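You operate a simulated robot arm through the tools that you are given. There is no shell and no other tool.

You are at the controls of a simulated robot arm. One attempt, no reset.

TASK
Fold both hand towels in three on the ironing board.
Fine: one outer third over the middle, then the other on top; they stay on the board.
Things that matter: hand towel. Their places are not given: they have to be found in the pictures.

Only the result counts: the job must be done as asked and must still hold three seconds after the hand-in. Knocking over, shifting, dropping, spilling or breaking anything else fails it. Flat cloth is picked up by pressing the open fingertips on it (5 to 10 N) and closing them slowly along it; thin cloth reads only 2 to 8 mm in the jaws.

THE ROBOT
A 6-joint arm with a two-finger parallel gripper, fixed in place. Base frame: the origin is on the floor under the middle of its stand, x ahead of it, y to its left, z up. Lengths are in mm, angles in degrees, forces in N, time in s.
With the tool pointing down near the work surface it reaches from about 360 to 820 mm from the base axis. Its first joint turns from -166.0 to 166.0 degrees. Payload 3.91 kg.
Tool frame: the origin (TCP) lies between the finger pads and is the grasp point; the fingertips stand 30 mm ahead of it; z points along the fingers, y is the line along which they close. The gripper opens to 110 mm. The fingers are 20 mm wide and 10 mm thick; the gripper's body (48 by 112 mm) begins 55 mm behind the TCP.
Orientation is that of the tool frame in the base frame, as a unit quaternion [w, x, y, z]. With the fingers straight down and closing along the base's y, the tool's x points along the base's -x, its y along +y and its z along -z.

THE INTERFACE
- The arm moves only by the tool jog_arm. Its argument "increments" is a list of rows, each a list of 3 entries, a list of its own where there are three numbers: the turn, a rotation vector about the tool's x, y, z in degrees, then the shift along the tool's x, y, z in mm, then the closure, from 0 (fully open) to 1 (shut). In form: [[[ax, ay, az], [tx, ty, tz], fingers], ...]. A call has 1 to 20 rows; each row shifts and turns the commanded pose from where the row before left it, along the tool's axes as they then stand. A row lasts 0.2 s, in which the tool goes at most 50 mm and 8.6 degrees; a call with a longer step from one row to the next is refused whole, and so is a gripper value outside its range. Where a pose cannot be reached the arm comes as near as it can. A force on the tool above 90 N (or 10 N above the force at the start of the call, whichever is more), or a blocked arm, ends the call early, and 0.2 s more pass. The fingers move at their own pace (about 45 mm/s each) and stop on an object; they squeeze with about 20 N. The grip force told is the motor's: it shows also when the fingers shut on nothing. Time passes only in rows, and 0.2 s behind the last, so rows that do not move let the fingers close. It gives the time, the measured TCP pose, the force on the tool (base axes), the opening and the grip force at its end, in the units of the frame above (readings bear some noise), with the torque about the TCP (base axes, N m) and any sound that the robot's microphone picked up.
- Cameras (640 x 400 px; columns grow to the right, rows downward): "scene" is fixed at [399.4, 649.7, 1571]; the picture's right is [-0.90, 0.43, 0.00], its down [0.40, 0.85, -0.33] and it looks along [-0.14, -0.30, -0.94] (base axes); focal length 300 px, centre (320, 200). "wrist" rides on the gripper at [77, 7, -114] in the tool frame; the picture's right is [-0.09, 1.00, 0.00], its down [-0.80, -0.07, -0.59] and it looks along [-0.59, -0.05, 0.80] (tool axes); focal length 270 px, centre (320, 200).
- grab_frame(camera): a new picture of that camera. No time passes.
- lift_body(by): slides the trunk up (or, below 0, down) by that many mm; the arm rides with it, the base frame stays. It gives what a move gives, with no picture.
- probe_pixels(camera, pixels): for up to 12 pixels [column, row] of the newest picture of that camera ("zoom" is the newest enlarged one), the place [x, y, z] in the base frame of the surface seen there, good to about 2 mm. No time passes.
- zoom(camera, box): a new picture of the part [left, top, right, bottom] of that camera's present view, enlarged. No time passes.
- close_job(): hands the job in; it is judged then, once.

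Leave the gripper open and the arm clear of the work at the hand-in unless told otherwise.

The tools are called as a command line: name --argument value ..., lists and objects as JSON in quotes. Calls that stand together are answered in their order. jog_arm: Moves the arm, as the interface text tells. Its arguments: {"type":"object","properties":{"increments":{"type":"array","items":{"type":"array"}}},"required":["increments"]} The other tools are called the same way: lift_body (by) moves the trunk up or down; grab_frame (camera) takes a picture; probe_pixels (camera, pixels) gives the place of the surface under pixels of a picture; zoom (camera, box) takes an enlarged picture of a part of a camera's view; close_job () hands the job in.

At the start:

```text
time: 0.0
eef_pos: [221.5, 399.7, 1168.9]
tool_rot: [0.001, 0.001, 1.0, -0.001]
wrist_force: [-0.7, -0.8, -0.2]
wrist_torque: [0.03, 0.0, -0.03]
gripper_width: 109.7
grasp_force: 0.0
trunk travel left (down, up): [-550.0, 60.0]
```

scene: 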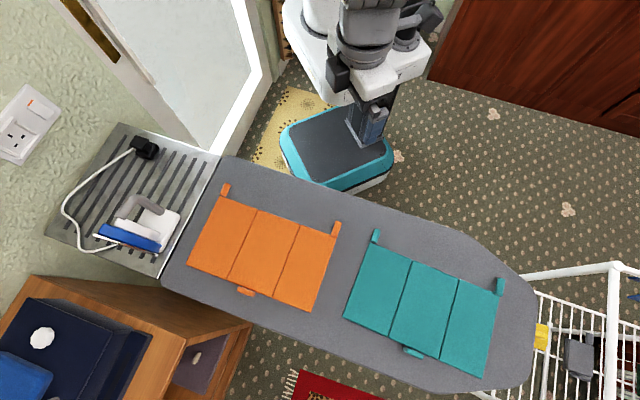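
wrist: 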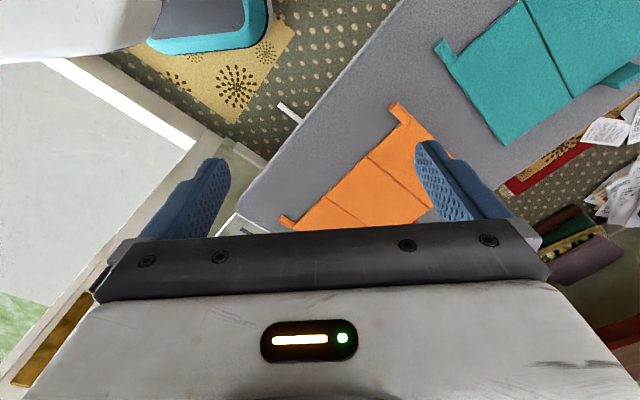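

I see an ironing board with an orange towel (left in the picture) and a teal towel (right), each with two crease lines and small tabs at the corners. First I'll enlarge the pictures to measure their places.

zoom --camera "scene" --box '[170, 170, 360, 320]'

probe_pixels --camera "scene" --pixels '[[226, 189], [216, 200], [188, 266], [257, 210], [231, 281], [298, 226], [276, 300], [335, 238], [314, 310], [337, 225], [245, 291], [350, 280]]'

probe_pixels --camera "scene" --pixels '[[375, 234], [371, 245], [345, 316], [412, 261], [391, 333], [457, 279], [440, 358], [499, 298], [486, 375], [500, 286], [414, 353], [520, 330]]'

```text
2.67 times, centred on (265, 245) of scene
```

zoom: 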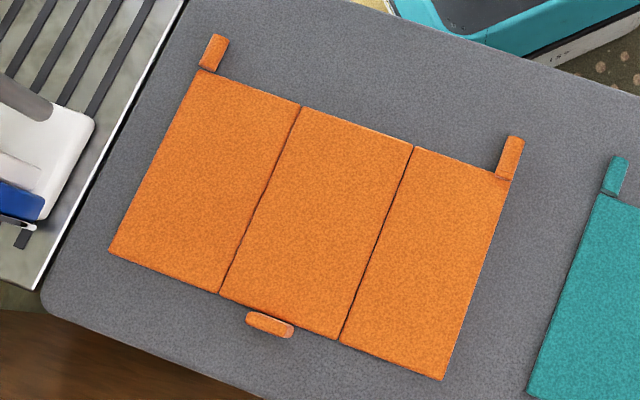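

```text
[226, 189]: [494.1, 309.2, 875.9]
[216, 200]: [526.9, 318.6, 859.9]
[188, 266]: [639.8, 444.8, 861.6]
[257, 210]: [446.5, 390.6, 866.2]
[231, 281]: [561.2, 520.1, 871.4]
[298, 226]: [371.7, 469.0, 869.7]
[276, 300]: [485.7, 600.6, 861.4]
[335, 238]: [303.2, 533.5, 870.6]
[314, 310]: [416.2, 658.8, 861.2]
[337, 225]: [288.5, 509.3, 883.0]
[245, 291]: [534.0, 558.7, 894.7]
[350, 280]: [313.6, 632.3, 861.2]
```

```text
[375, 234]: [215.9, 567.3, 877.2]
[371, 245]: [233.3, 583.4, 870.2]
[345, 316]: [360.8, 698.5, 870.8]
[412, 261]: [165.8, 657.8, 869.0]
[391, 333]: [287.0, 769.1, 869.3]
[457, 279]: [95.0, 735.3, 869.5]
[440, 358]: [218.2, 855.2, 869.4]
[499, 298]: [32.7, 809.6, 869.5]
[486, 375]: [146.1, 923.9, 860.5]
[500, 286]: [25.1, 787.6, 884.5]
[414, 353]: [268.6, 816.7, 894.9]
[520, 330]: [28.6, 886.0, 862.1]
```

The board's top reads about z 861 and the towels' top about z 870, with raised tabs. I'll enlarge more tightly on the tabs of both towels.

zoom --camera "scene" --box '[205, 175, 253, 205]'

zoom --camera "scene" --box '[310, 215, 358, 245]'

zoom --camera "scene" --box '[222, 272, 270, 302]'

zoom --camera "scene" --box '[330, 220, 540, 390]'

```text
13.33 times, centred on (229, 190) of scene
```

zoom: 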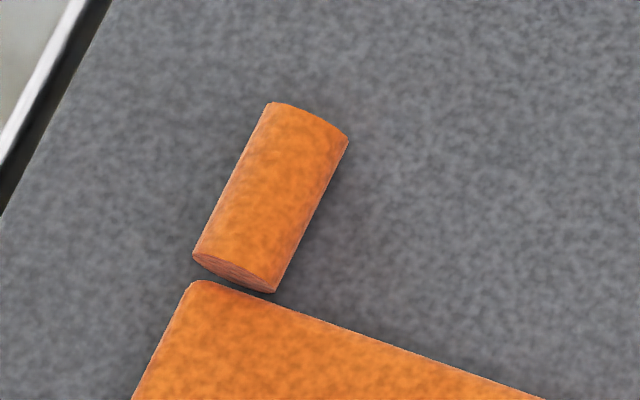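

```text
13.33 times, centred on (334, 230) of scene
```

zoom: 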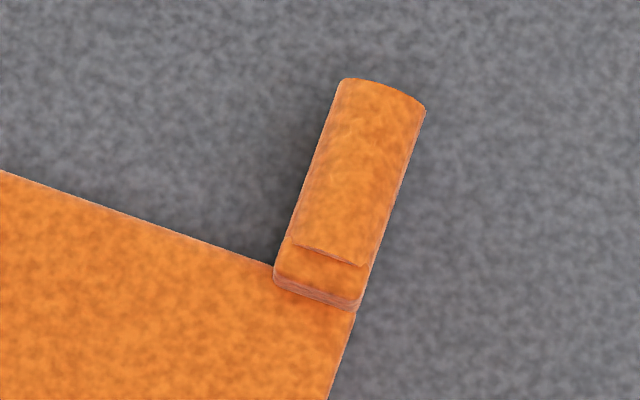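

```text
13.33 times, centred on (246, 287) of scene
```

zoom: 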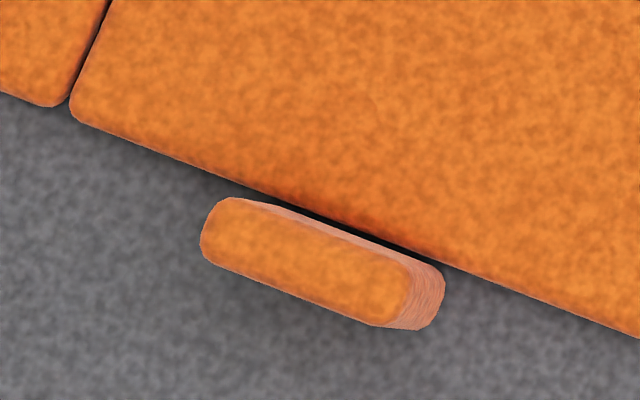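

```text
2.35 times, centred on (435, 305) of scene
```

zoom: 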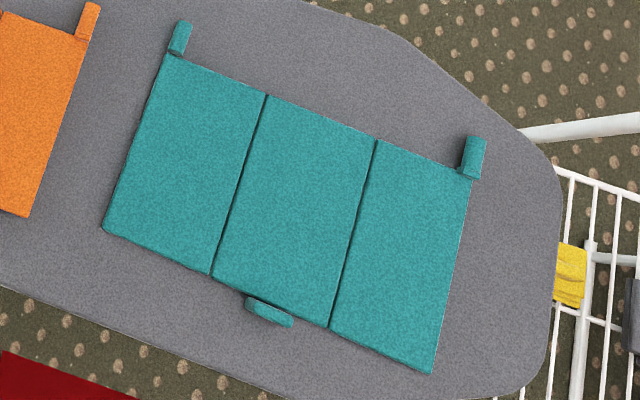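

The corner tabs are rounded bars whose axis runs parallel to the creases, just past the near edge, so the fingers can pinch them across and let them turn in the grip. The right bar of each towel sits higher, which suggests the left third goes first and the right third on top. I'll measure the orange left bar exactly in an enlarged picture.

zoom --camera "scene" --box '[205, 175, 253, 205]'

probe_pixels --camera "zoom" --pixels '[[275, 108], [340, 138], [308, 122], [245, 180], [315, 200], [278, 195], [205, 250], [275, 280], [240, 265], [235, 275], [200, 290], [280, 310]]'

```text
13.33 times, centred on (229, 190) of scene
```

zoom: 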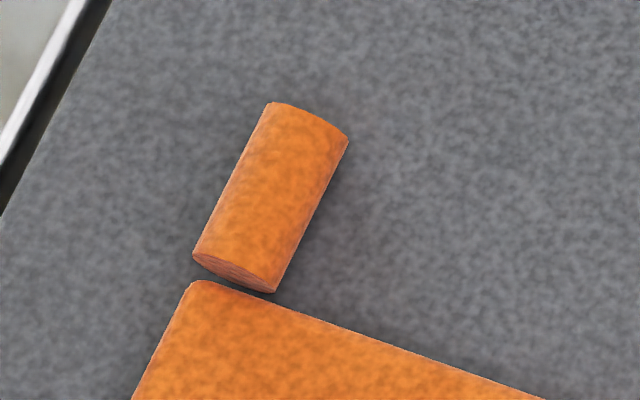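

```text
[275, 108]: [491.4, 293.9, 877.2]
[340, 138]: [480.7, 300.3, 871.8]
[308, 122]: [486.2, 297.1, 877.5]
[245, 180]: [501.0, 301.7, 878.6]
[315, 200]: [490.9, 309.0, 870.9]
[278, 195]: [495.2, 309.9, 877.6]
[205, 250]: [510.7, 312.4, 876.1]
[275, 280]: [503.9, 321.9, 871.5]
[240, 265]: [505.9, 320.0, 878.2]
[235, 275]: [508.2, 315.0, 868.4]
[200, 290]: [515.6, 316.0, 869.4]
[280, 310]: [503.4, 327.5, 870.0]
```

The orange left bar is a cylinder about 18 mm across, centred near (496, 308.5) at z≈870, along the short axis. Now I'll measure the orange right bar and the iron with its rest for clearance.

zoom --camera "scene" --box '[310, 215, 358, 245]'

probe_pixels --camera "zoom" --pixels '[[382, 90], [355, 160], [325, 245], [310, 230], [355, 255], [315, 270], [345, 285], [395, 180], [325, 150], [350, 330], [250, 275], [320, 300]]'

probe_pixels --camera "scene" --pixels '[[150, 205], [140, 212], [175, 215], [125, 235], [145, 148], [215, 165], [230, 160], [175, 250], [120, 210], [250, 80], [200, 130], [160, 195]]'

```text
13.33 times, centred on (334, 230) of scene
```

zoom: 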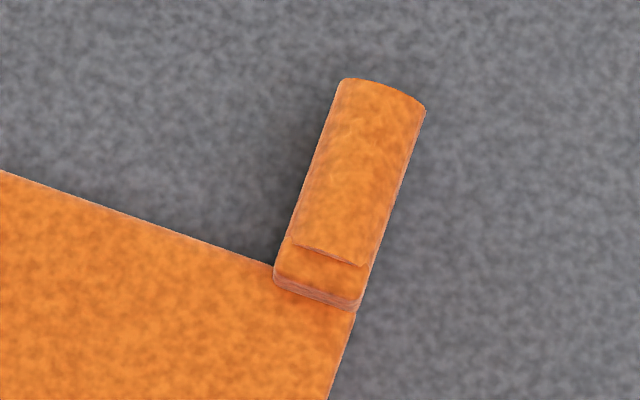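

```text
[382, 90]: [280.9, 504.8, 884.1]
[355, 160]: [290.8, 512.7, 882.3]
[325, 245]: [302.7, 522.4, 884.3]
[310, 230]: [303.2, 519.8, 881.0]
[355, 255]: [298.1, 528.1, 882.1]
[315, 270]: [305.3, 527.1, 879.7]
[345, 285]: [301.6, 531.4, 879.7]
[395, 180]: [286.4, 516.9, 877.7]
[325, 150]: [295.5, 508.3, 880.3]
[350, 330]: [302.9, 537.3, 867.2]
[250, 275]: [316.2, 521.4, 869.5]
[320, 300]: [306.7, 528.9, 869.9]
```

```text
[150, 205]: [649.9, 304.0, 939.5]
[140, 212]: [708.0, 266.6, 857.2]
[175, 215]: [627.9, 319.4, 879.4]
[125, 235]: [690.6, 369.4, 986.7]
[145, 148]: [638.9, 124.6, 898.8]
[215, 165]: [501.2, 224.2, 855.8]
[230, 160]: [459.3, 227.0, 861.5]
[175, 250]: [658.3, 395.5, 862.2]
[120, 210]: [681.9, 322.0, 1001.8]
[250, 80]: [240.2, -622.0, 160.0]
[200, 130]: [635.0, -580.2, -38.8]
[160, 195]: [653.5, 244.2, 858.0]
```

The orange right bar is centred near (291, 513) at z≈875, and the iron is about 90 mm clear. Next I'll locate the two orange crease lines and outer edges with enlarged pictures.

zoom --camera "scene" --box '[233, 195, 321, 250]'

probe_pixels --camera "zoom" --pixels '[[176, 108], [184, 108], [144, 180], [128, 222], [96, 292], [488, 218], [478, 260], [459, 300], [440, 350], [500, 218], [470, 300], [300, 250]]'

```text
7.27 times, centred on (277, 222) of scene
```

zoom: 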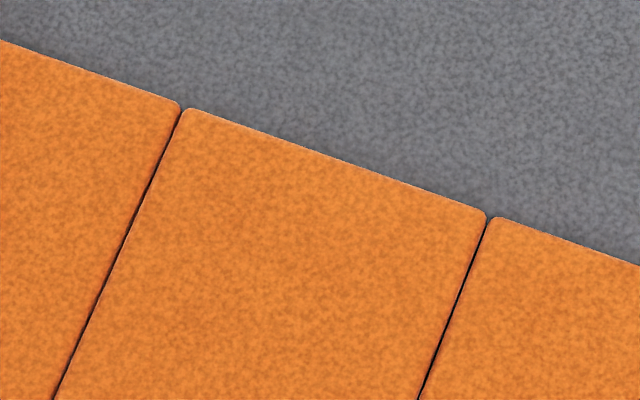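

```text
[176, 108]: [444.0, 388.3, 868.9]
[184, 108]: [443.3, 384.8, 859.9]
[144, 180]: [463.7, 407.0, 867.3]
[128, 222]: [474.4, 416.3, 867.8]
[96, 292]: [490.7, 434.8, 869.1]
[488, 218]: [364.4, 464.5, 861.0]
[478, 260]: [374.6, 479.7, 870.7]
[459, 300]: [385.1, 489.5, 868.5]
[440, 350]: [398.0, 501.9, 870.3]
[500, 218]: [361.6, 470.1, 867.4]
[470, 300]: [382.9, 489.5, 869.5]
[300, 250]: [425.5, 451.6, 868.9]
```

The orange creases lie at about 103 mm and 217 mm from the left edge, with the long axis at 135.2° in the base frame. I'll turn the tool so that its closing line runs along the towel's long axis, −45.2° about tool z, with no other motion.

jog_arm --increments '[[[0, 0, -7.5], [0, 0, 0], 0], [[0, 0, -7.5], [0, 0, 0], 0], [[0, 0, -7.5], [0, 0, 0], 0], [[0, 0, -7.5], [0, 0, 0], 0], [[0, 0, -7.5], [0, 0, 0], 0], [[0, 0, -7.7], [0, 0, 0], 0]]'

```text
time: 1.4
eef_pos: [221.1, 398.4, 1169.0]
tool_rot: [0.0, -0.385, 0.923, 0.0]
wrist_force: [0.2, 1.1, 0.8]
wrist_torque: [0.0, 0.0, -0.01]
gripper_width: 110.1
grasp_force: 0.0
trunk travel left (down, up): [-550.0, 60.0]
```

The tool's axes now lie along the towel. The measured pose is (221, 398, 1169). I'll move level to above the orange left bar, about (495, 307.5).

jog_arm --increments '[[[0, 0, 0], [-15.9, -32.4, 0], 0.3], [[0, 0, 0], [-15.9, -32.4, 0], 0.3], [[0, 0, 0], [-15.9, -32.4, 0], 0.3], [[0, 0, 0], [-15.9, -32.4, 0], 0.3], [[0, 0, 0], [-15.9, -32.4, 0], 0.3], [[0, 0, 0], [-15.9, -32.4, 0], 0.3], [[0, 0, 0], [-15.9, -32.4, 0], 0.3], [[0, 0, 0], [-15.9, -32.4, 0], 0.3], [[0, 0, 0], [0, 0, 0], 0.3]]'

grab_frame --camera "scene"

grab_frame --camera "wrist"

```text
time: 3.4
eef_pos: [497.0, 305.1, 1168.8]
tool_rot: [0.0, -0.384, 0.923, 0.0]
wrist_force: [0.2, 0.4, -1.1]
wrist_torque: [-0.03, 0.01, -0.01]
gripper_width: 77.1
grasp_force: 0.0
trunk travel left (down, up): [-550.0, 60.0]
```

```text
taken
```

scene: 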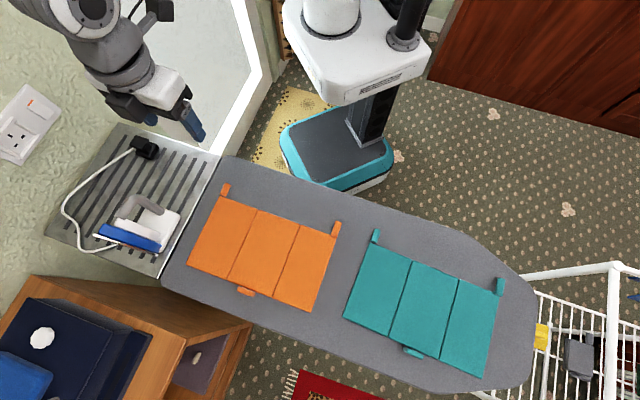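

```text
taken
```

wrist: 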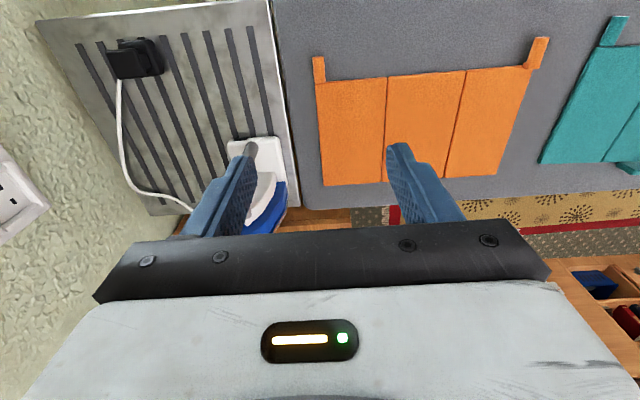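

The bar is seen right at the expected place in the wrist view (318, 68), and the wall and iron are clear. I'll come down to z≈920 with the jaws part-closed to about 60 mm.

jog_arm --increments '[[[0, 0, 0], [0, 0, 31], 0.45], [[0, 0, 0], [0, 0, 31], 0.45], [[0, 0, 0], [0, 0, 31], 0.45], [[0, 0, 0], [0, 0, 31], 0.45], [[0, 0, 0], [0, 0, 31], 0.45], [[0, 0, 0], [0, 0, 31], 0.45], [[0, 0, 0], [0, 0, 31], 0.45], [[0, 0, 0], [0, 0, 31], 0.45], [[0, 0, 0], [0, 0, 0], 0.45]]'

grab_frame --camera "scene"

grab_frame --camera "wrist"

```text
time: 5.4
eef_pos: [494.6, 305.7, 923.5]
tool_rot: [0.0, -0.385, 0.923, 0.0]
wrist_force: [-0.8, -0.5, 0.1]
wrist_torque: [-0.02, 0.01, 0.0]
gripper_width: 60.9
grasp_force: 0.1
trunk travel left (down, up): [-550.0, 60.0]
```

```text
taken
```

scene: 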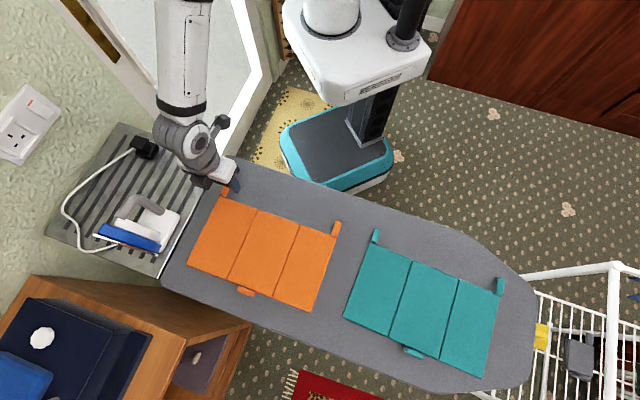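

```text
taken
```

wrist: 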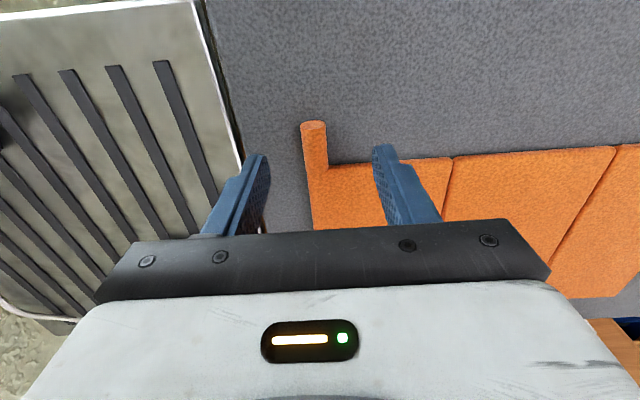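

The bar is about 2.5 mm to the −y side of the jaw's middle, and otherwise well centred. I'll shift by (2, −2.5) mm and go down 24 mm in small steps, watching the force.

jog_arm --increments '[[[0, 0, 0], [2, -2.5, 8], 0.45], [[0, 0, 0], [0, 0, 8], 0.45], [[0, 0, 0], [0, 0, 5], 0.45], [[0, 0, 0], [0, 0, 3], 0.45], [[0, 0, 0], [0, 0, 0], 0.45]]'

grab_frame --camera "wrist"

zoom --camera "scene" --box '[180, 140, 276, 200]'

```text
time: 6.6
eef_pos: [495.4, 302.9, 897.5]
tool_rot: [0.0, -0.384, 0.923, 0.0]
wrist_force: [0.1, -0.4, 0.6]
wrist_torque: [-0.02, 0.0, 0.02]
gripper_width: 60.5
grasp_force: 0.1
trunk travel left (down, up): [-550.0, 60.0]
```

```text
taken
```

wrist: 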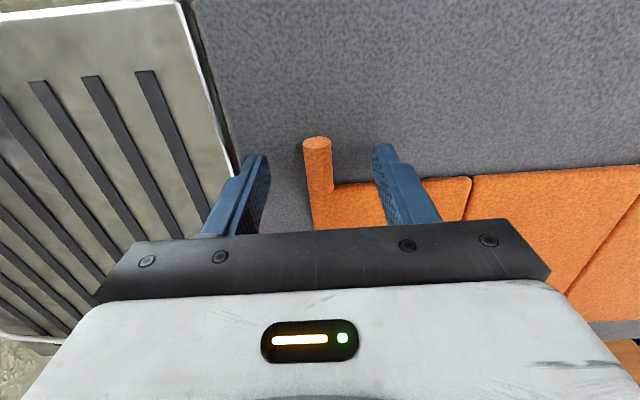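

```text
6.67 times, centred on (228, 170) of scene
```

zoom: 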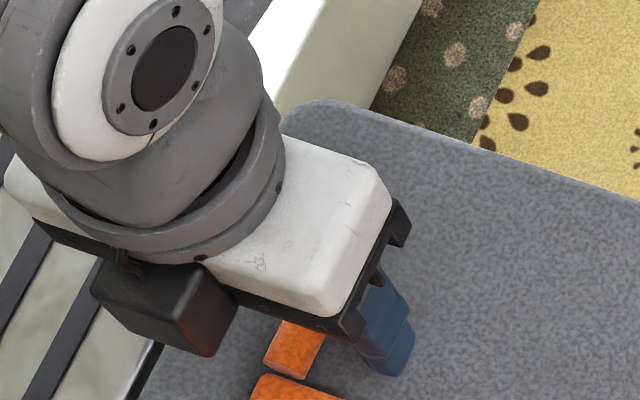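

The fingertips now straddle the bar at about z 867. I'll go down 4 mm more and close on it.

jog_arm --increments '[[[0, 0, 0], [0, 0, 2], 0.45], [[0, 0, 0], [0, 0, 2], 0.45], [[0, 0, 0], [0, 0, 0], 0.6], [[0, 0, 0], [0, 0, 0], 0.7], [[0, 0, 0], [0, 0, 0], 0.8], [[0, 0, 0], [0, 0, 0], 0.9], [[0, 0, 0], [0, 0, 0], 1], [[0, 0, 0], [0, 0, 0], 1]]'

grab_frame --camera "wrist"

```text
time: 8.4
eef_pos: [495.8, 302.8, 892.2]
tool_rot: [0.0, -0.384, 0.923, 0.0]
wrist_force: [1.1, -0.2, -0.5]
wrist_torque: [0.0, -0.03, -0.11]
gripper_width: 15.3
grasp_force: 19.8
trunk travel left (down, up): [-550.0, 60.0]
```

```text
taken
```

wrist: 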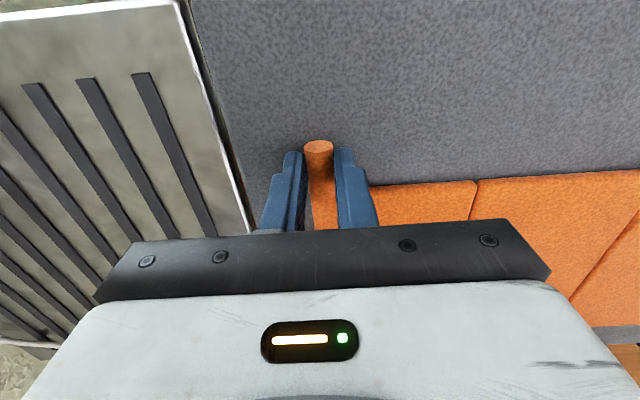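

The jaws hold the bar at 15.3 mm with 20 N. I'll begin the arc about the left crease (radius about 94 mm) with the first 27° only, then look at how the cloth follows.

jog_arm --increments '[[[0, 0, 0], [0, 1.2, -14.7], 1], [[0, 0, 0], [0, 3.4, -14.4], 1], [[0, 0, 0], [0, 5.6, -13.6], 1], [[0, 0, 0], [0, 0, 0], 1]]'

grab_frame --camera "wrist"

zoom --camera "scene" --box '[170, 170, 360, 320]'

```text
time: 9.4
eef_pos: [487.2, 311.8, 936.7]
tool_rot: [0.0, -0.384, 0.923, 0.0]
wrist_force: [1.3, -1.2, -1.2]
wrist_torque: [-0.11, -0.05, -0.12]
gripper_width: 15.6
grasp_force: 19.6
trunk travel left (down, up): [-550.0, 60.0]
```

```text
taken
```

wrist: 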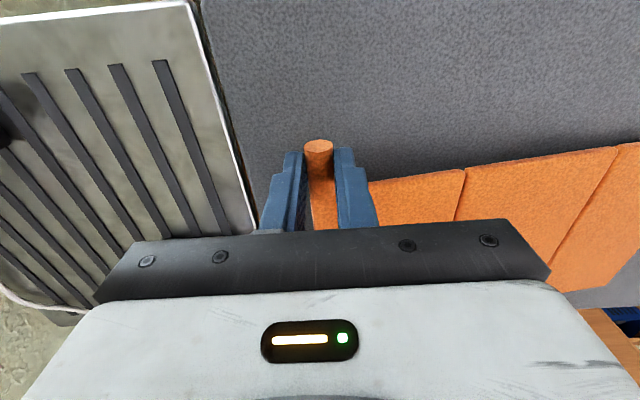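

```text
2.67 times, centred on (265, 245) of scene
```

zoom: 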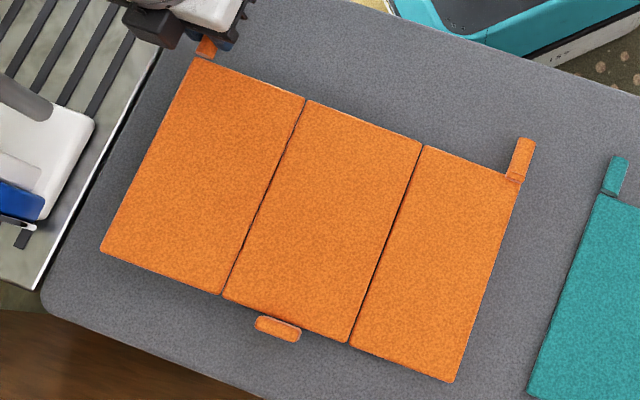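

The whole towel seems to have moved a little to the right in the picture. I'll probe the heights of the panels to understand what lifts.

probe_pixels --camera "zoom" --pixels '[[200, 75], [150, 180], [110, 240], [290, 105], [260, 180], [220, 285], [310, 110], [280, 200], [410, 145], [380, 220], [340, 330], [450, 300]]'

probe_pixels --camera "zoom" --pixels '[[278, 325], [520, 150], [515, 178], [450, 378], [430, 160], [300, 320], [425, 150], [355, 345], [230, 290]]'

```text
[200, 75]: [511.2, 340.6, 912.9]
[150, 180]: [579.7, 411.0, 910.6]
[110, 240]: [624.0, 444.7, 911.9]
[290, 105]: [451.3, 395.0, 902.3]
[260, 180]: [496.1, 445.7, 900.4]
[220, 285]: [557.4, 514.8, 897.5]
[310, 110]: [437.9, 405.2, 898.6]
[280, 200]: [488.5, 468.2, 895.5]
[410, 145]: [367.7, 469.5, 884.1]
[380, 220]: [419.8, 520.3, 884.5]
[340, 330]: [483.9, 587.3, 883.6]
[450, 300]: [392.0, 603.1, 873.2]
```

```text
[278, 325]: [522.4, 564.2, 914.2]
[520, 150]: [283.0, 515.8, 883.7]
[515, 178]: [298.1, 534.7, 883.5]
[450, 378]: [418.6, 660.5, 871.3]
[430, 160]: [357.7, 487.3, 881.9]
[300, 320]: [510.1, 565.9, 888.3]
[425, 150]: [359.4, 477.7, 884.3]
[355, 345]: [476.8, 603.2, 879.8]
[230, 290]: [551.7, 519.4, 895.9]
```

The middle panel's left side has been lifted too (z≈898 at the crease): the bar is not turning freely in the grip yet. I'll hold still for about 2 s to see whether the cloth settles.

jog_arm --increments '[[[0, 0, 0], [0, 0, 0], 1], [[0, 0, 0], [0, 0, 0], 1], [[0, 0, 0], [0, 0, 0], 1], [[0, 0, 0], [0, 0, 0], 1], [[0, 0, 0], [0, 0, 0], 1], [[0, 0, 0], [0, 0, 0], 1], [[0, 0, 0], [0, 0, 0], 1], [[0, 0, 0], [0, 0, 0], 1]]'

zoom --camera "scene" --box '[170, 170, 360, 320]'

probe_pixels --camera "zoom" --pixels '[[200, 75], [150, 180], [110, 240], [290, 105], [260, 180], [220, 285], [310, 110], [280, 200], [410, 145], [380, 220], [340, 330], [450, 300]]'

```text
time: 11.2
eef_pos: [487.4, 310.2, 936.4]
tool_rot: [0.0, -0.384, 0.923, 0.0]
wrist_force: [1.1, -0.6, -1.5]
wrist_torque: [-0.15, -0.01, -0.08]
gripper_width: 15.7
grasp_force: 19.5
trunk travel left (down, up): [-550.0, 60.0]
```

```text
2.67 times, centred on (265, 245) of scene
```

zoom: 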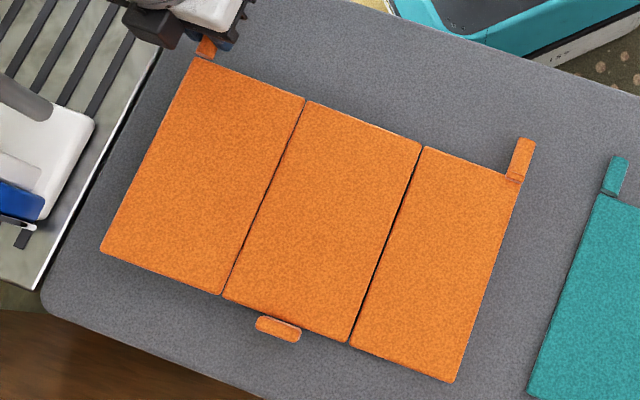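

```text
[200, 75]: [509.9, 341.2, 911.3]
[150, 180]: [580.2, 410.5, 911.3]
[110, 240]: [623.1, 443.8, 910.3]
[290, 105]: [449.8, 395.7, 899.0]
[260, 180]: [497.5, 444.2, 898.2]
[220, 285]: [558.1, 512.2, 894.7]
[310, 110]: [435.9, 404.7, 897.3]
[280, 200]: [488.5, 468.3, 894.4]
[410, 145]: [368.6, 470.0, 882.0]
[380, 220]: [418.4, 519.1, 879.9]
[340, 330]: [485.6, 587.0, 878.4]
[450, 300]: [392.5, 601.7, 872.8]
```

It settles only slowly, so the 20 N squeeze is keeping the bar from turning. I'll test whether a gentler closure command lowers the grip force so that the bar can rotate in the pads.

jog_arm --increments '[[[0, 0, 0], [0, 0, 0], 0.89], [[0, 0, 0], [0, 0, 0], 0.88], [[0, 0, 0], [0, 0, 0], 0.88]]'

```text
time: 12.0
eef_pos: [486.9, 310.3, 937.0]
tool_rot: [0.0, -0.385, 0.923, -0.001]
wrist_force: [0.0, -0.8, 0.0]
wrist_torque: [-0.07, -0.04, -0.1]
gripper_width: 15.3
grasp_force: 20.1
trunk travel left (down, up): [-550.0, 60.0]
```

At 0.88 the force is still 20 N. I'll ease in finer steps toward the bar's width (0.865, then 0.862) and read the force.

jog_arm --increments '[[[0, 0, 0], [0, 0, 0], 0.87], [[0, 0, 0], [0, 0, 0], 0.866], [[0, 0, 0], [0, 0, 0], 0.866]]'

```text
time: 12.8
eef_pos: [488.4, 311.1, 936.4]
tool_rot: [-0.001, -0.384, 0.923, -0.001]
wrist_force: [0.2, -0.4, -1.0]
wrist_torque: [-0.15, -0.03, -0.07]
gripper_width: 15.4
grasp_force: 19.8
trunk travel left (down, up): [-550.0, 60.0]
```

Still 19.8 N. I'll continue easing: 0.863, then 0.861.

jog_arm --increments '[[[0, 0, 0], [0, 0, 0], 0.864], [[0, 0, 0], [0, 0, 0], 0.862], [[0, 0, 0], [0, 0, 0], 0.862]]'

```text
time: 13.6
eef_pos: [488.4, 310.9, 936.3]
tool_rot: [0.0, -0.385, 0.923, 0.0]
wrist_force: [0.5, 0.2, 0.9]
wrist_torque: [0.02, -0.04, 0.01]
gripper_width: 16.2
grasp_force: 4.6
trunk travel left (down, up): [-550.0, 60.0]
```

The grip force fell to 4.6 N and the torque vanished. I'll look whether the bar is still held or has dropped.

grab_frame --camera "wrist"

zoom --camera "scene" --box '[170, 170, 360, 320]'

probe_pixels --camera "zoom" --pixels '[[200, 75], [150, 180], [110, 240], [290, 105], [260, 180], [220, 285], [310, 110], [280, 200], [410, 145], [380, 220], [340, 330], [450, 300]]'

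```text
taken
```

wrist: 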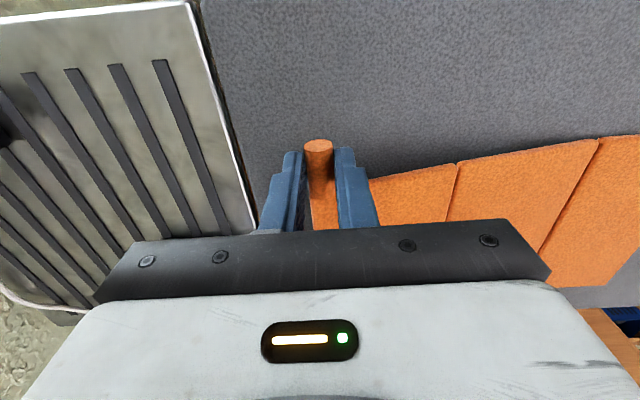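

```text
2.67 times, centred on (265, 245) of scene
```

zoom: 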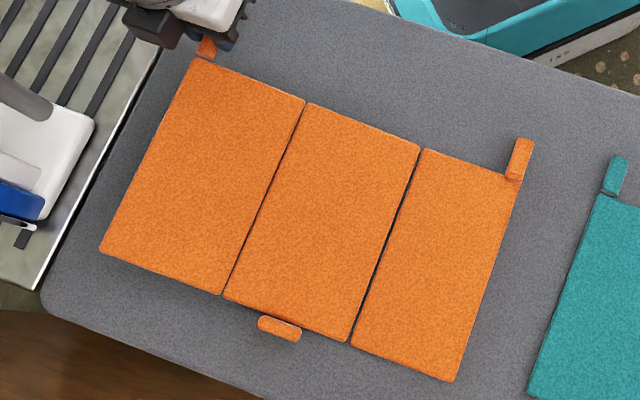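

```text
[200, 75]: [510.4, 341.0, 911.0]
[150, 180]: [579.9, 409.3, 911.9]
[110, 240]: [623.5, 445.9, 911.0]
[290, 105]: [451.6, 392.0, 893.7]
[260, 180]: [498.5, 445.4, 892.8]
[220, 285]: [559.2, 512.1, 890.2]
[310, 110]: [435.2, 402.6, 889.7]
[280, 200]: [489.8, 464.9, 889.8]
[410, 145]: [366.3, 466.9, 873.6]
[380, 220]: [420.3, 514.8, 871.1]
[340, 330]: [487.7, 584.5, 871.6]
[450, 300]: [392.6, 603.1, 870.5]
```

Good: with the gentle 4.6 N grip the bar is still held, and the middle panel sinks back (the right crease is at z≈871, the left one at ≈891). I'll hold on a little longer so it settles fully.

jog_arm --increments '[[[0, 0, 0], [0, 0, 0], 0.862], [[0, 0, 0], [0, 0, 0], 0.862], [[0, 0, 0], [0, 0, 0], 0.862], [[0, 0, 0], [0, 0, 0], 0.862], [[0, 0, 0], [0, 0, 0], 0.862], [[0, 0, 0], [0, 0, 0], 0.862]]'

zoom --camera "scene" --box '[170, 170, 360, 320]'

probe_pixels --camera "zoom" --pixels '[[200, 75], [150, 180], [110, 240], [290, 105], [260, 180], [220, 285], [310, 110], [280, 200], [410, 145], [380, 220], [340, 330], [450, 300]]'

```text
time: 15.0
eef_pos: [487.9, 311.2, 936.8]
tool_rot: [0.0, -0.384, 0.923, 0.0]
wrist_force: [0.6, 0.0, 0.2]
wrist_torque: [0.01, -0.06, -0.03]
gripper_width: 15.9
grasp_force: 5.0
trunk travel left (down, up): [-550.0, 60.0]
```

```text
2.67 times, centred on (265, 245) of scene
```

zoom: 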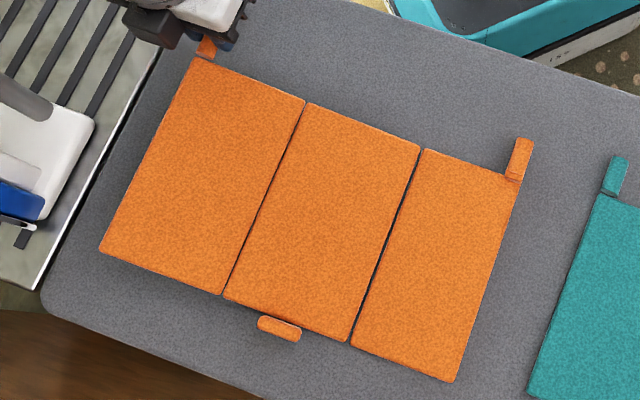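

```text
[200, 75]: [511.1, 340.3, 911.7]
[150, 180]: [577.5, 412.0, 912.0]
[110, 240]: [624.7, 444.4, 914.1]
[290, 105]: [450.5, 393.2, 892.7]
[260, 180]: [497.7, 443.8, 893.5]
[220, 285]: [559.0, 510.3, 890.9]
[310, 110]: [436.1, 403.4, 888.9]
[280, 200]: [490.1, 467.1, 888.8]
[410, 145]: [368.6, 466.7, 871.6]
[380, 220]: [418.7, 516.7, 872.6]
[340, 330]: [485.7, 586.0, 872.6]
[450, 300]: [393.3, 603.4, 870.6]
```

The bar holds, but even 5 N of pinch carries the panel. So I'll turn the tool together with the panel instead: tighten the grip again, then tilt the tool about its x axis by 17° while moving the bar about 14 mm toward the crease. That should swing the panel about the crease and press the middle back flat.

jog_arm --increments '[[[0, 0, 0], [0, 0, 0], 1], [[5.67, 0, 0], [0, 4.8, -0.4], 1], [[5.67, 0, 0], [0, 4.74, -0.87], 1], [[5.67, 0, 0], [0, 4.63, -1.34], 1], [[0, 0, 0], [0, 0, 0], 1]]'

zoom --camera "scene" --box '[170, 150, 370, 310]'

grab_frame --camera "wrist"

```text
time: 16.2
eef_pos: [477.7, 321.0, 938.0]
tool_rot: [0.057, -0.38, 0.913, -0.137]
wrist_force: [-0.2, 0.9, 1.7]
wrist_torque: [0.2, -0.08, -0.03]
gripper_width: 15.4
grasp_force: 20.6
trunk travel left (down, up): [-550.0, 60.0]
```

```text
2.50 times, centred on (270, 230) of scene
```

zoom: 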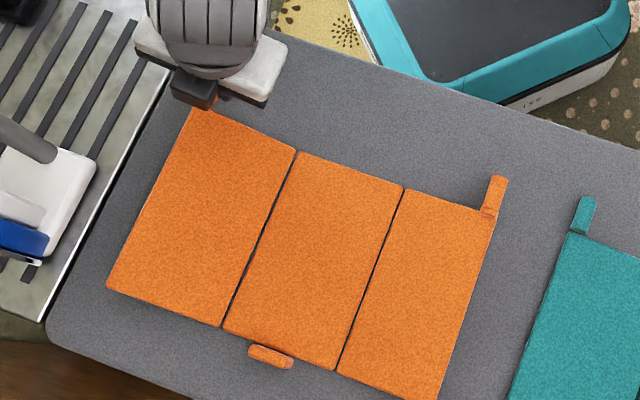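

```text
taken
```

wrist: 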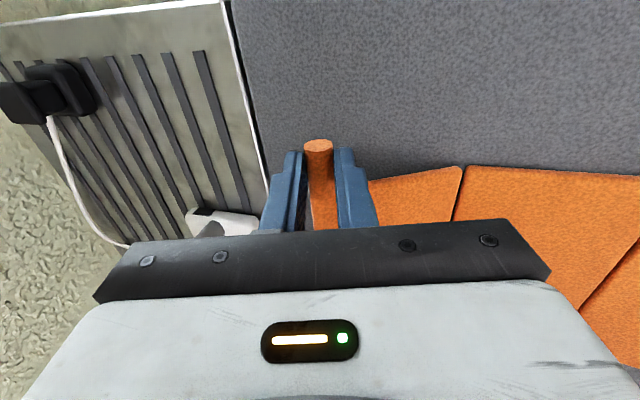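

The tilt worked: the torque reversed and the middle looks flat again. A quick check of heights and the crease place.

probe_pixels --camera "zoom" --pixels '[[200, 125], [150, 210], [120, 285], [290, 155], [260, 225], [222, 320], [300, 160], [280, 220], [400, 190], [370, 260], [335, 365], [430, 330]]'

```text
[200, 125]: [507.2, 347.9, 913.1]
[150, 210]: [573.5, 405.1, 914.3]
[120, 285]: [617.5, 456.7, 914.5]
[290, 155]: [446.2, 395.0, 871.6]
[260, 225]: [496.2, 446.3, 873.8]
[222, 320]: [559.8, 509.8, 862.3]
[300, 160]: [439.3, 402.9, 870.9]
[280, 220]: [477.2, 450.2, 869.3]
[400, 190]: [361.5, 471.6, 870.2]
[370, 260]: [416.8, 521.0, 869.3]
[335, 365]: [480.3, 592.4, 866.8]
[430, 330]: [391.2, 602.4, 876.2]
```

The middle is flat (z≈870) and the panel is raised by about 27°. I'll carry on with the arc: 5 rows of 6° each with the matching shift, then look.

jog_arm --increments '[[[6, 0, 0], [0, 5.0, -9.33], 1], [[6, 0, 0], [0, 5.0, -9.33], 1], [[6, 0, 0], [0, 5.0, -9.33], 1], [[6, 0, 0], [0, 5.0, -9.33], 1], [[6, 0, 0], [0, 5.0, -9.33], 1], [[0, 0, 0], [0, 0, 0], 1]]'

grab_frame --camera "scene"

grab_frame --camera "wrist"

```text
time: 17.6
eef_pos: [446.1, 351.4, 964.9]
tool_rot: [0.154, -0.353, 0.846, -0.368]
wrist_force: [0.8, -1.0, 2.9]
wrist_torque: [-0.01, -0.12, 0.01]
gripper_width: 15.4
grasp_force: 20.1
trunk travel left (down, up): [-550.0, 60.0]
```

```text
taken
```

scene: 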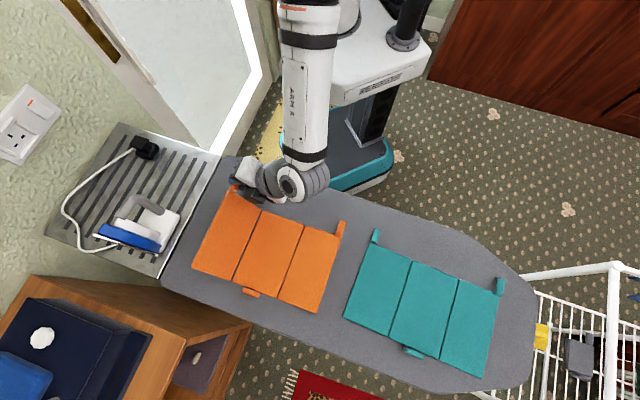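

```text
taken
```

wrist: 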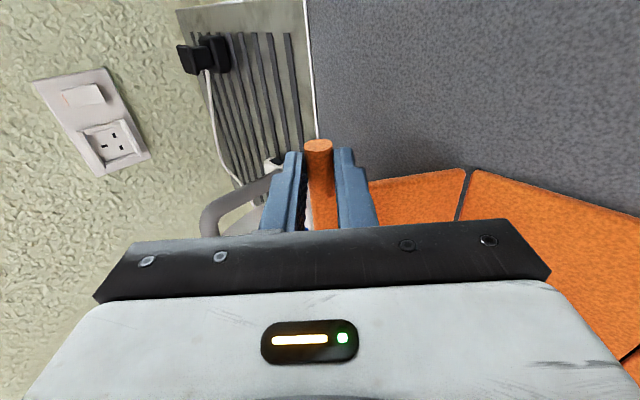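

The near corner is well up, but the far corner of the left third (193, 268) seems to lag. I'll probe the panel's surface.

zoom --camera "scene" --box '[170, 170, 360, 320]'

probe_pixels --camera "zoom" --pixels '[[190, 90], [160, 150], [130, 210], [110, 255], [250, 110], [230, 160], [200, 220], [180, 280], [260, 140], [240, 200], [300, 130], [450, 330]]'

```text
2.67 times, centred on (265, 245) of scene
```

zoom: 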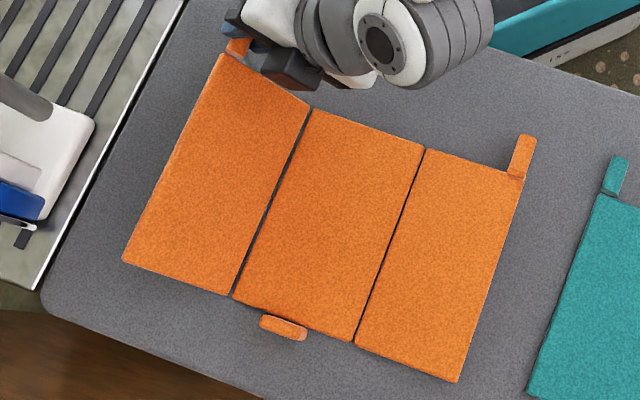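

```text
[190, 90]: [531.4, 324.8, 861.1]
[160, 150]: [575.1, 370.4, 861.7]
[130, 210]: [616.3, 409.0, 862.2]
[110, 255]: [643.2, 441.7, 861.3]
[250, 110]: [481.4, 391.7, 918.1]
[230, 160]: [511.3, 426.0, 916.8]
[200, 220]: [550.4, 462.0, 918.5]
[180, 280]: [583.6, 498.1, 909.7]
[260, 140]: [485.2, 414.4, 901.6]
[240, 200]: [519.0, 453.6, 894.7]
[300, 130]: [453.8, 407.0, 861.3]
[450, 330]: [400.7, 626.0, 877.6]
```

The panel is straight along the crease (z≈917 all along at mid-width), so it is rigid and at about 55°, and the lag was only perspective. I'll continue 5 more rows toward vertical.

jog_arm --increments '[[[6, 0, 0], [0, 5.0, -9.33], 1], [[6, 0, 0], [0, 5.0, -9.33], 1], [[6, 0, 0], [0, 5.0, -9.33], 1], [[6, 0, 0], [0, 5.0, -9.33], 1], [[6, 0, 0], [0, 5.0, -9.33], 1], [[0, 0, 0], [0, 0, 0], 1]]'

grab_frame --camera "scene"

grab_frame --camera "wrist"

zoom --camera "scene" --box '[170, 170, 360, 320]'

```text
time: 19.0
eef_pos: [407.2, 386.6, 970.0]
tool_rot: [0.241, -0.299, 0.722, -0.575]
wrist_force: [1.2, -3.8, 32.5]
wrist_torque: [-0.33, -0.83, -0.04]
gripper_width: 16.1
grasp_force: 20.0
trunk travel left (down, up): [-550.0, 60.0]
```

```text
taken
```

scene: 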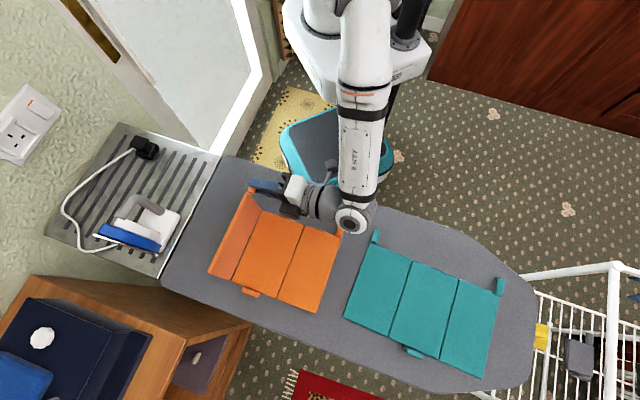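

```text
taken
```

wrist: 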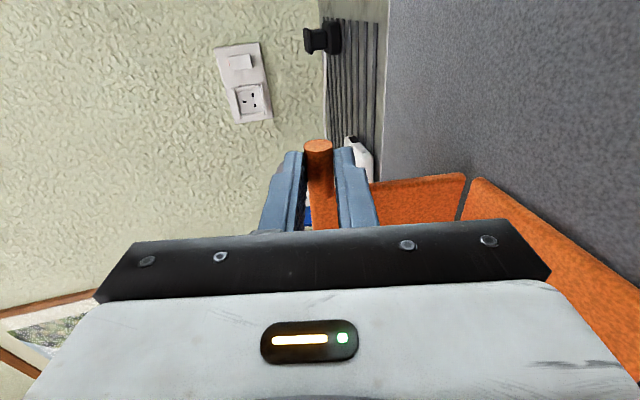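

```text
2.67 times, centred on (265, 245) of scene
```

zoom: 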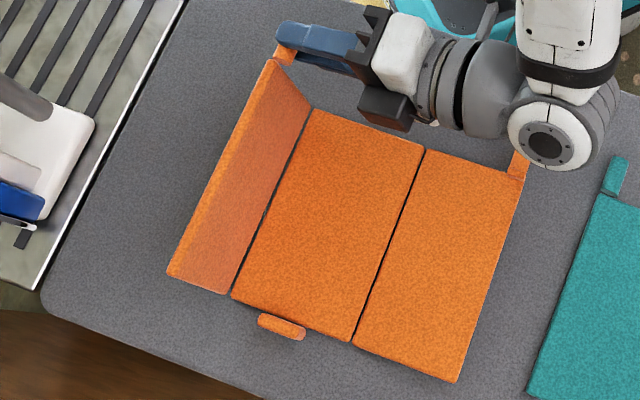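

The panel is nearly upright now, but the tool reads 32 N upward: the panel is being squeezed between bar and crease (its radius is a few mm more than assumed). I'll raise by 3 mm to relieve it and read again.

jog_arm --increments '[[[0, 0, 0], [0, -2.92, -0.67], 1], [[0, 0, 0], [0, 0, 0], 1], [[0, 0, 0], [0, 0, 0], 1]]'

```text
time: 19.8
eef_pos: [408.3, 387.2, 970.6]
tool_rot: [0.239, -0.301, 0.723, -0.574]
wrist_force: [0.5, -1.6, 17.7]
wrist_torque: [-0.2, -0.44, -0.13]
gripper_width: 15.8
grasp_force: 20.3
trunk travel left (down, up): [-550.0, 60.0]
```

The force halved to 17.7 N. Another 3 mm up.

jog_arm --increments '[[[0, 0, 0], [0, -2.92, -0.67], 1], [[0, 0, 0], [0, 0, 0], 1]]'

```text
time: 20.4
eef_pos: [409.7, 388.7, 971.8]
tool_rot: [0.239, -0.302, 0.723, -0.574]
wrist_force: [0.9, 0.5, 0.0]
wrist_torque: [-0.17, 0.1, -0.03]
gripper_width: 15.5
grasp_force: 19.9
trunk travel left (down, up): [-550.0, 60.0]
```

The load is gone. Now I'll soften the grip (0.862, about 5 N) and carry the bar past vertical to about 105°, letting it pivot in the pads with the tool's tilt held.

jog_arm --increments '[[[0, 0, 0], [0, 0, 0], 0.866], [[0, 0, 0], [0, 0, 0], 0.862], [[0, 0, 0], [0, 1.84, -9.73], 0.862], [[0, 0, 0], [0, 3.44, -9.57], 0.862], [[0, 0, 0], [0, 3.72, -7.65], 0.862], [[0, 0, 0], [0, 0, 0], 0.862]]'

zoom --camera "scene" --box '[170, 160, 370, 310]'

grab_frame --camera "wrist"

```text
time: 21.8
eef_pos: [389.7, 407.5, 972.2]
tool_rot: [0.24, -0.3, 0.722, -0.574]
wrist_force: [-0.4, -0.2, 6.8]
wrist_torque: [-0.11, -0.12, 0.04]
gripper_width: 17.8
grasp_force: 2.7
trunk travel left (down, up): [-550.0, 60.0]
```

```text
2.67 times, centred on (270, 235) of scene
```

zoom: 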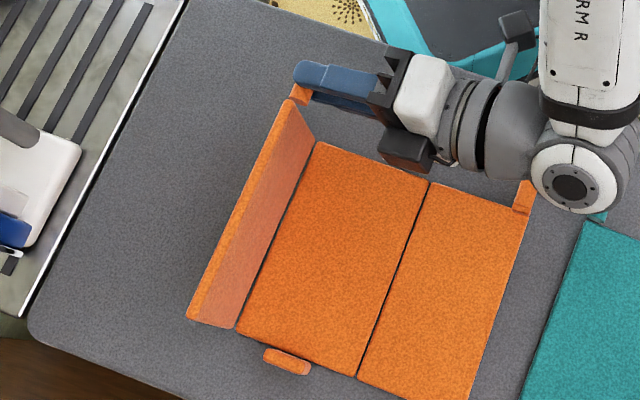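

```text
taken
```

wrist: 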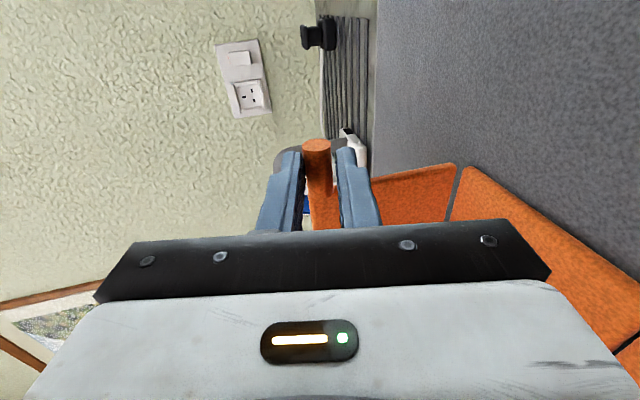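

The jaws read 17.8 mm and 2.7 N, so the bar may be slipping toward the tips. I'll probe the panel to learn its angle.

probe_pixels --camera "zoom" --pixels '[[292, 105], [297, 115], [310, 140], [270, 165], [285, 175], [230, 240], [260, 230], [195, 315], [225, 320], [300, 95], [320, 145], [240, 325]]'

zoom --camera "wrist" --box '[240, 120, 400, 240]'

```text
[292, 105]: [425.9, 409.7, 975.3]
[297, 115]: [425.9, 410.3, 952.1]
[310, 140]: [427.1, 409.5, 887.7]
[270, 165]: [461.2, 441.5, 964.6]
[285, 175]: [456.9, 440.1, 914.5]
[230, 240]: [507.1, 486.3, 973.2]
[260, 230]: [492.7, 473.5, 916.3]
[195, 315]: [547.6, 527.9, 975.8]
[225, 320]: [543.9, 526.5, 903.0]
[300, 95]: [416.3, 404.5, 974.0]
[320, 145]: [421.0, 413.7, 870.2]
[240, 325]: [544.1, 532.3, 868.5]
```

```text
3.33 times, centred on (320, 180) of wrist
```

zoom: 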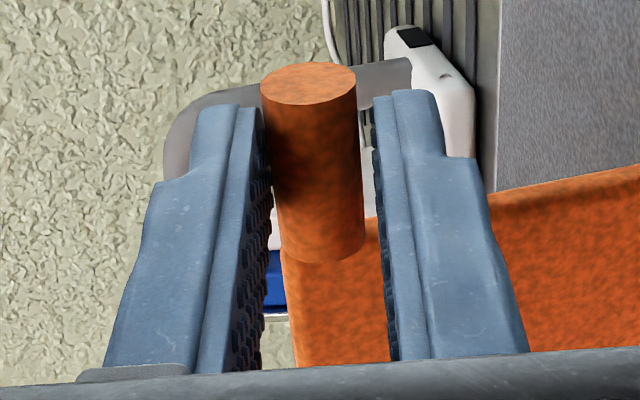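

The panel stands exactly vertical, and the whole towel slid about 20 mm along the board instead of hinging further. I'll tighten the grip again and drive the hinge with the tool's tilt: 13° more tilt, slowly in small steps along the arc about the present crease.

jog_arm --increments '[[[0, 0, 0], [0, -1.5, -0.4], 0.9], [[0, 0, 0], [0, 0, 0], 1], [[2.17, 0, 0], [0, 1.7, -3.6], 1], [[2.17, 0, 0], [0, 1.7, -3.6], 1], [[2.17, 0, 0], [0, 1.75, -3.5], 1], [[2.17, 0, 0], [0, 1.75, -3.5], 1], [[2.17, 0, 0], [0, 1.8, -3.5], 1], [[2.17, 0, 0], [0, 1.8, -3.5], 1], [[0, 0, 0], [0, 0, 0], 1]]'

zoom --camera "scene" --box '[170, 160, 370, 310]'

grab_frame --camera "wrist"

```text
time: 23.8
eef_pos: [374.8, 423.6, 965.0]
tool_rot: [-0.272, 0.272, -0.653, 0.653]
wrist_force: [-0.2, -0.3, -1.3]
wrist_torque: [0.01, -0.02, -0.03]
gripper_width: 15.6
grasp_force: 20.2
trunk travel left (down, up): [-550.0, 60.0]
```

```text
2.67 times, centred on (270, 235) of scene
```

zoom: 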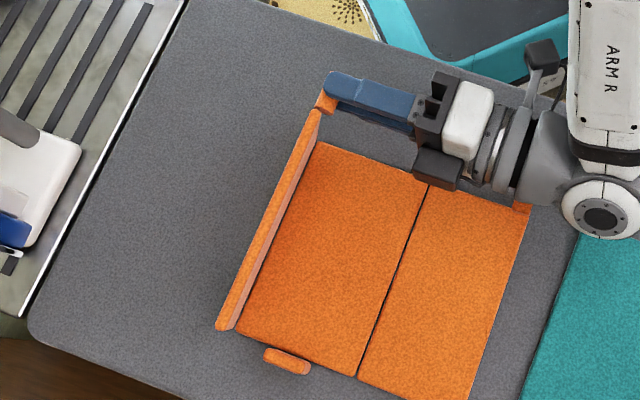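

```text
taken
```

wrist: 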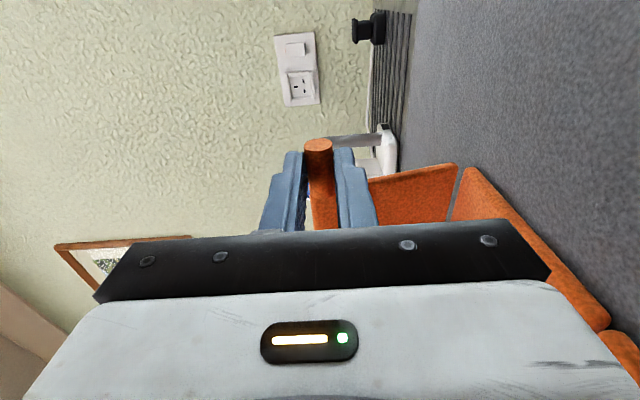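

The panel is now past vertical (about 103°) and the towel stayed put. Next I'll open the jaws slightly to about 23 mm, so they only cage the bar, and let the upper finger push it down along the arc to about 122°.

jog_arm --increments '[[[0, 0, 0], [0, 0, 0], 0.83], [[0, 0, 0], [0, 0, 0], 0.79], [[0, 0, 0], [0, 3.5, -5], 0.79], [[0, 0, 0], [0, 3.5, -5], 0.79], [[0, 0, 0], [0, 2.8, -5.3], 0.79], [[0, 0, 0], [0, 2.8, -5.3], 0.79], [[0, 0, 0], [0, 1.7, -2.7], 0.79], [[0, 0, 0], [0, 1.7, -2.7], 0.79], [[0, 0, 0], [0, 0, 0], 0.79]]'

zoom --camera "scene" --box '[170, 160, 370, 310]'

grab_frame --camera "wrist"

```text
time: 25.8
eef_pos: [354.0, 442.5, 950.2]
tool_rot: [-0.273, 0.27, -0.652, 0.653]
wrist_force: [-4.8, 4.4, 13.9]
wrist_torque: [-0.34, -0.38, 0.09]
gripper_width: 29.8
grasp_force: 6.7
trunk travel left (down, up): [-550.0, 60.0]
```

```text
2.67 times, centred on (270, 235) of scene
```

zoom: 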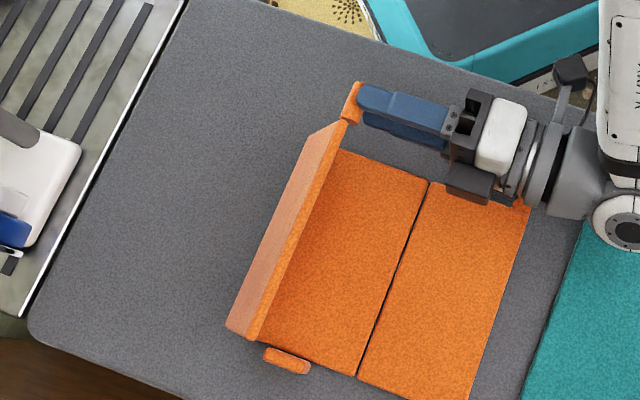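

```text
taken
```

wrist: 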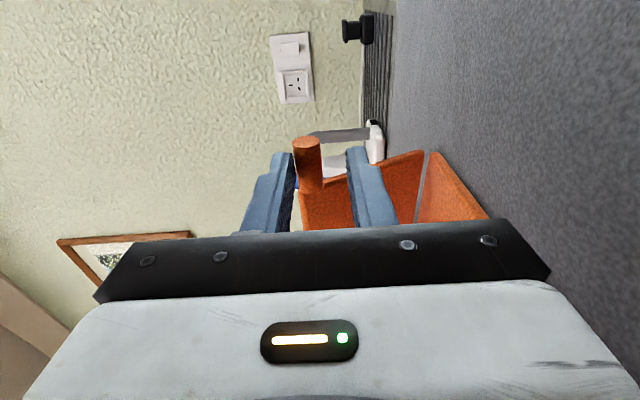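

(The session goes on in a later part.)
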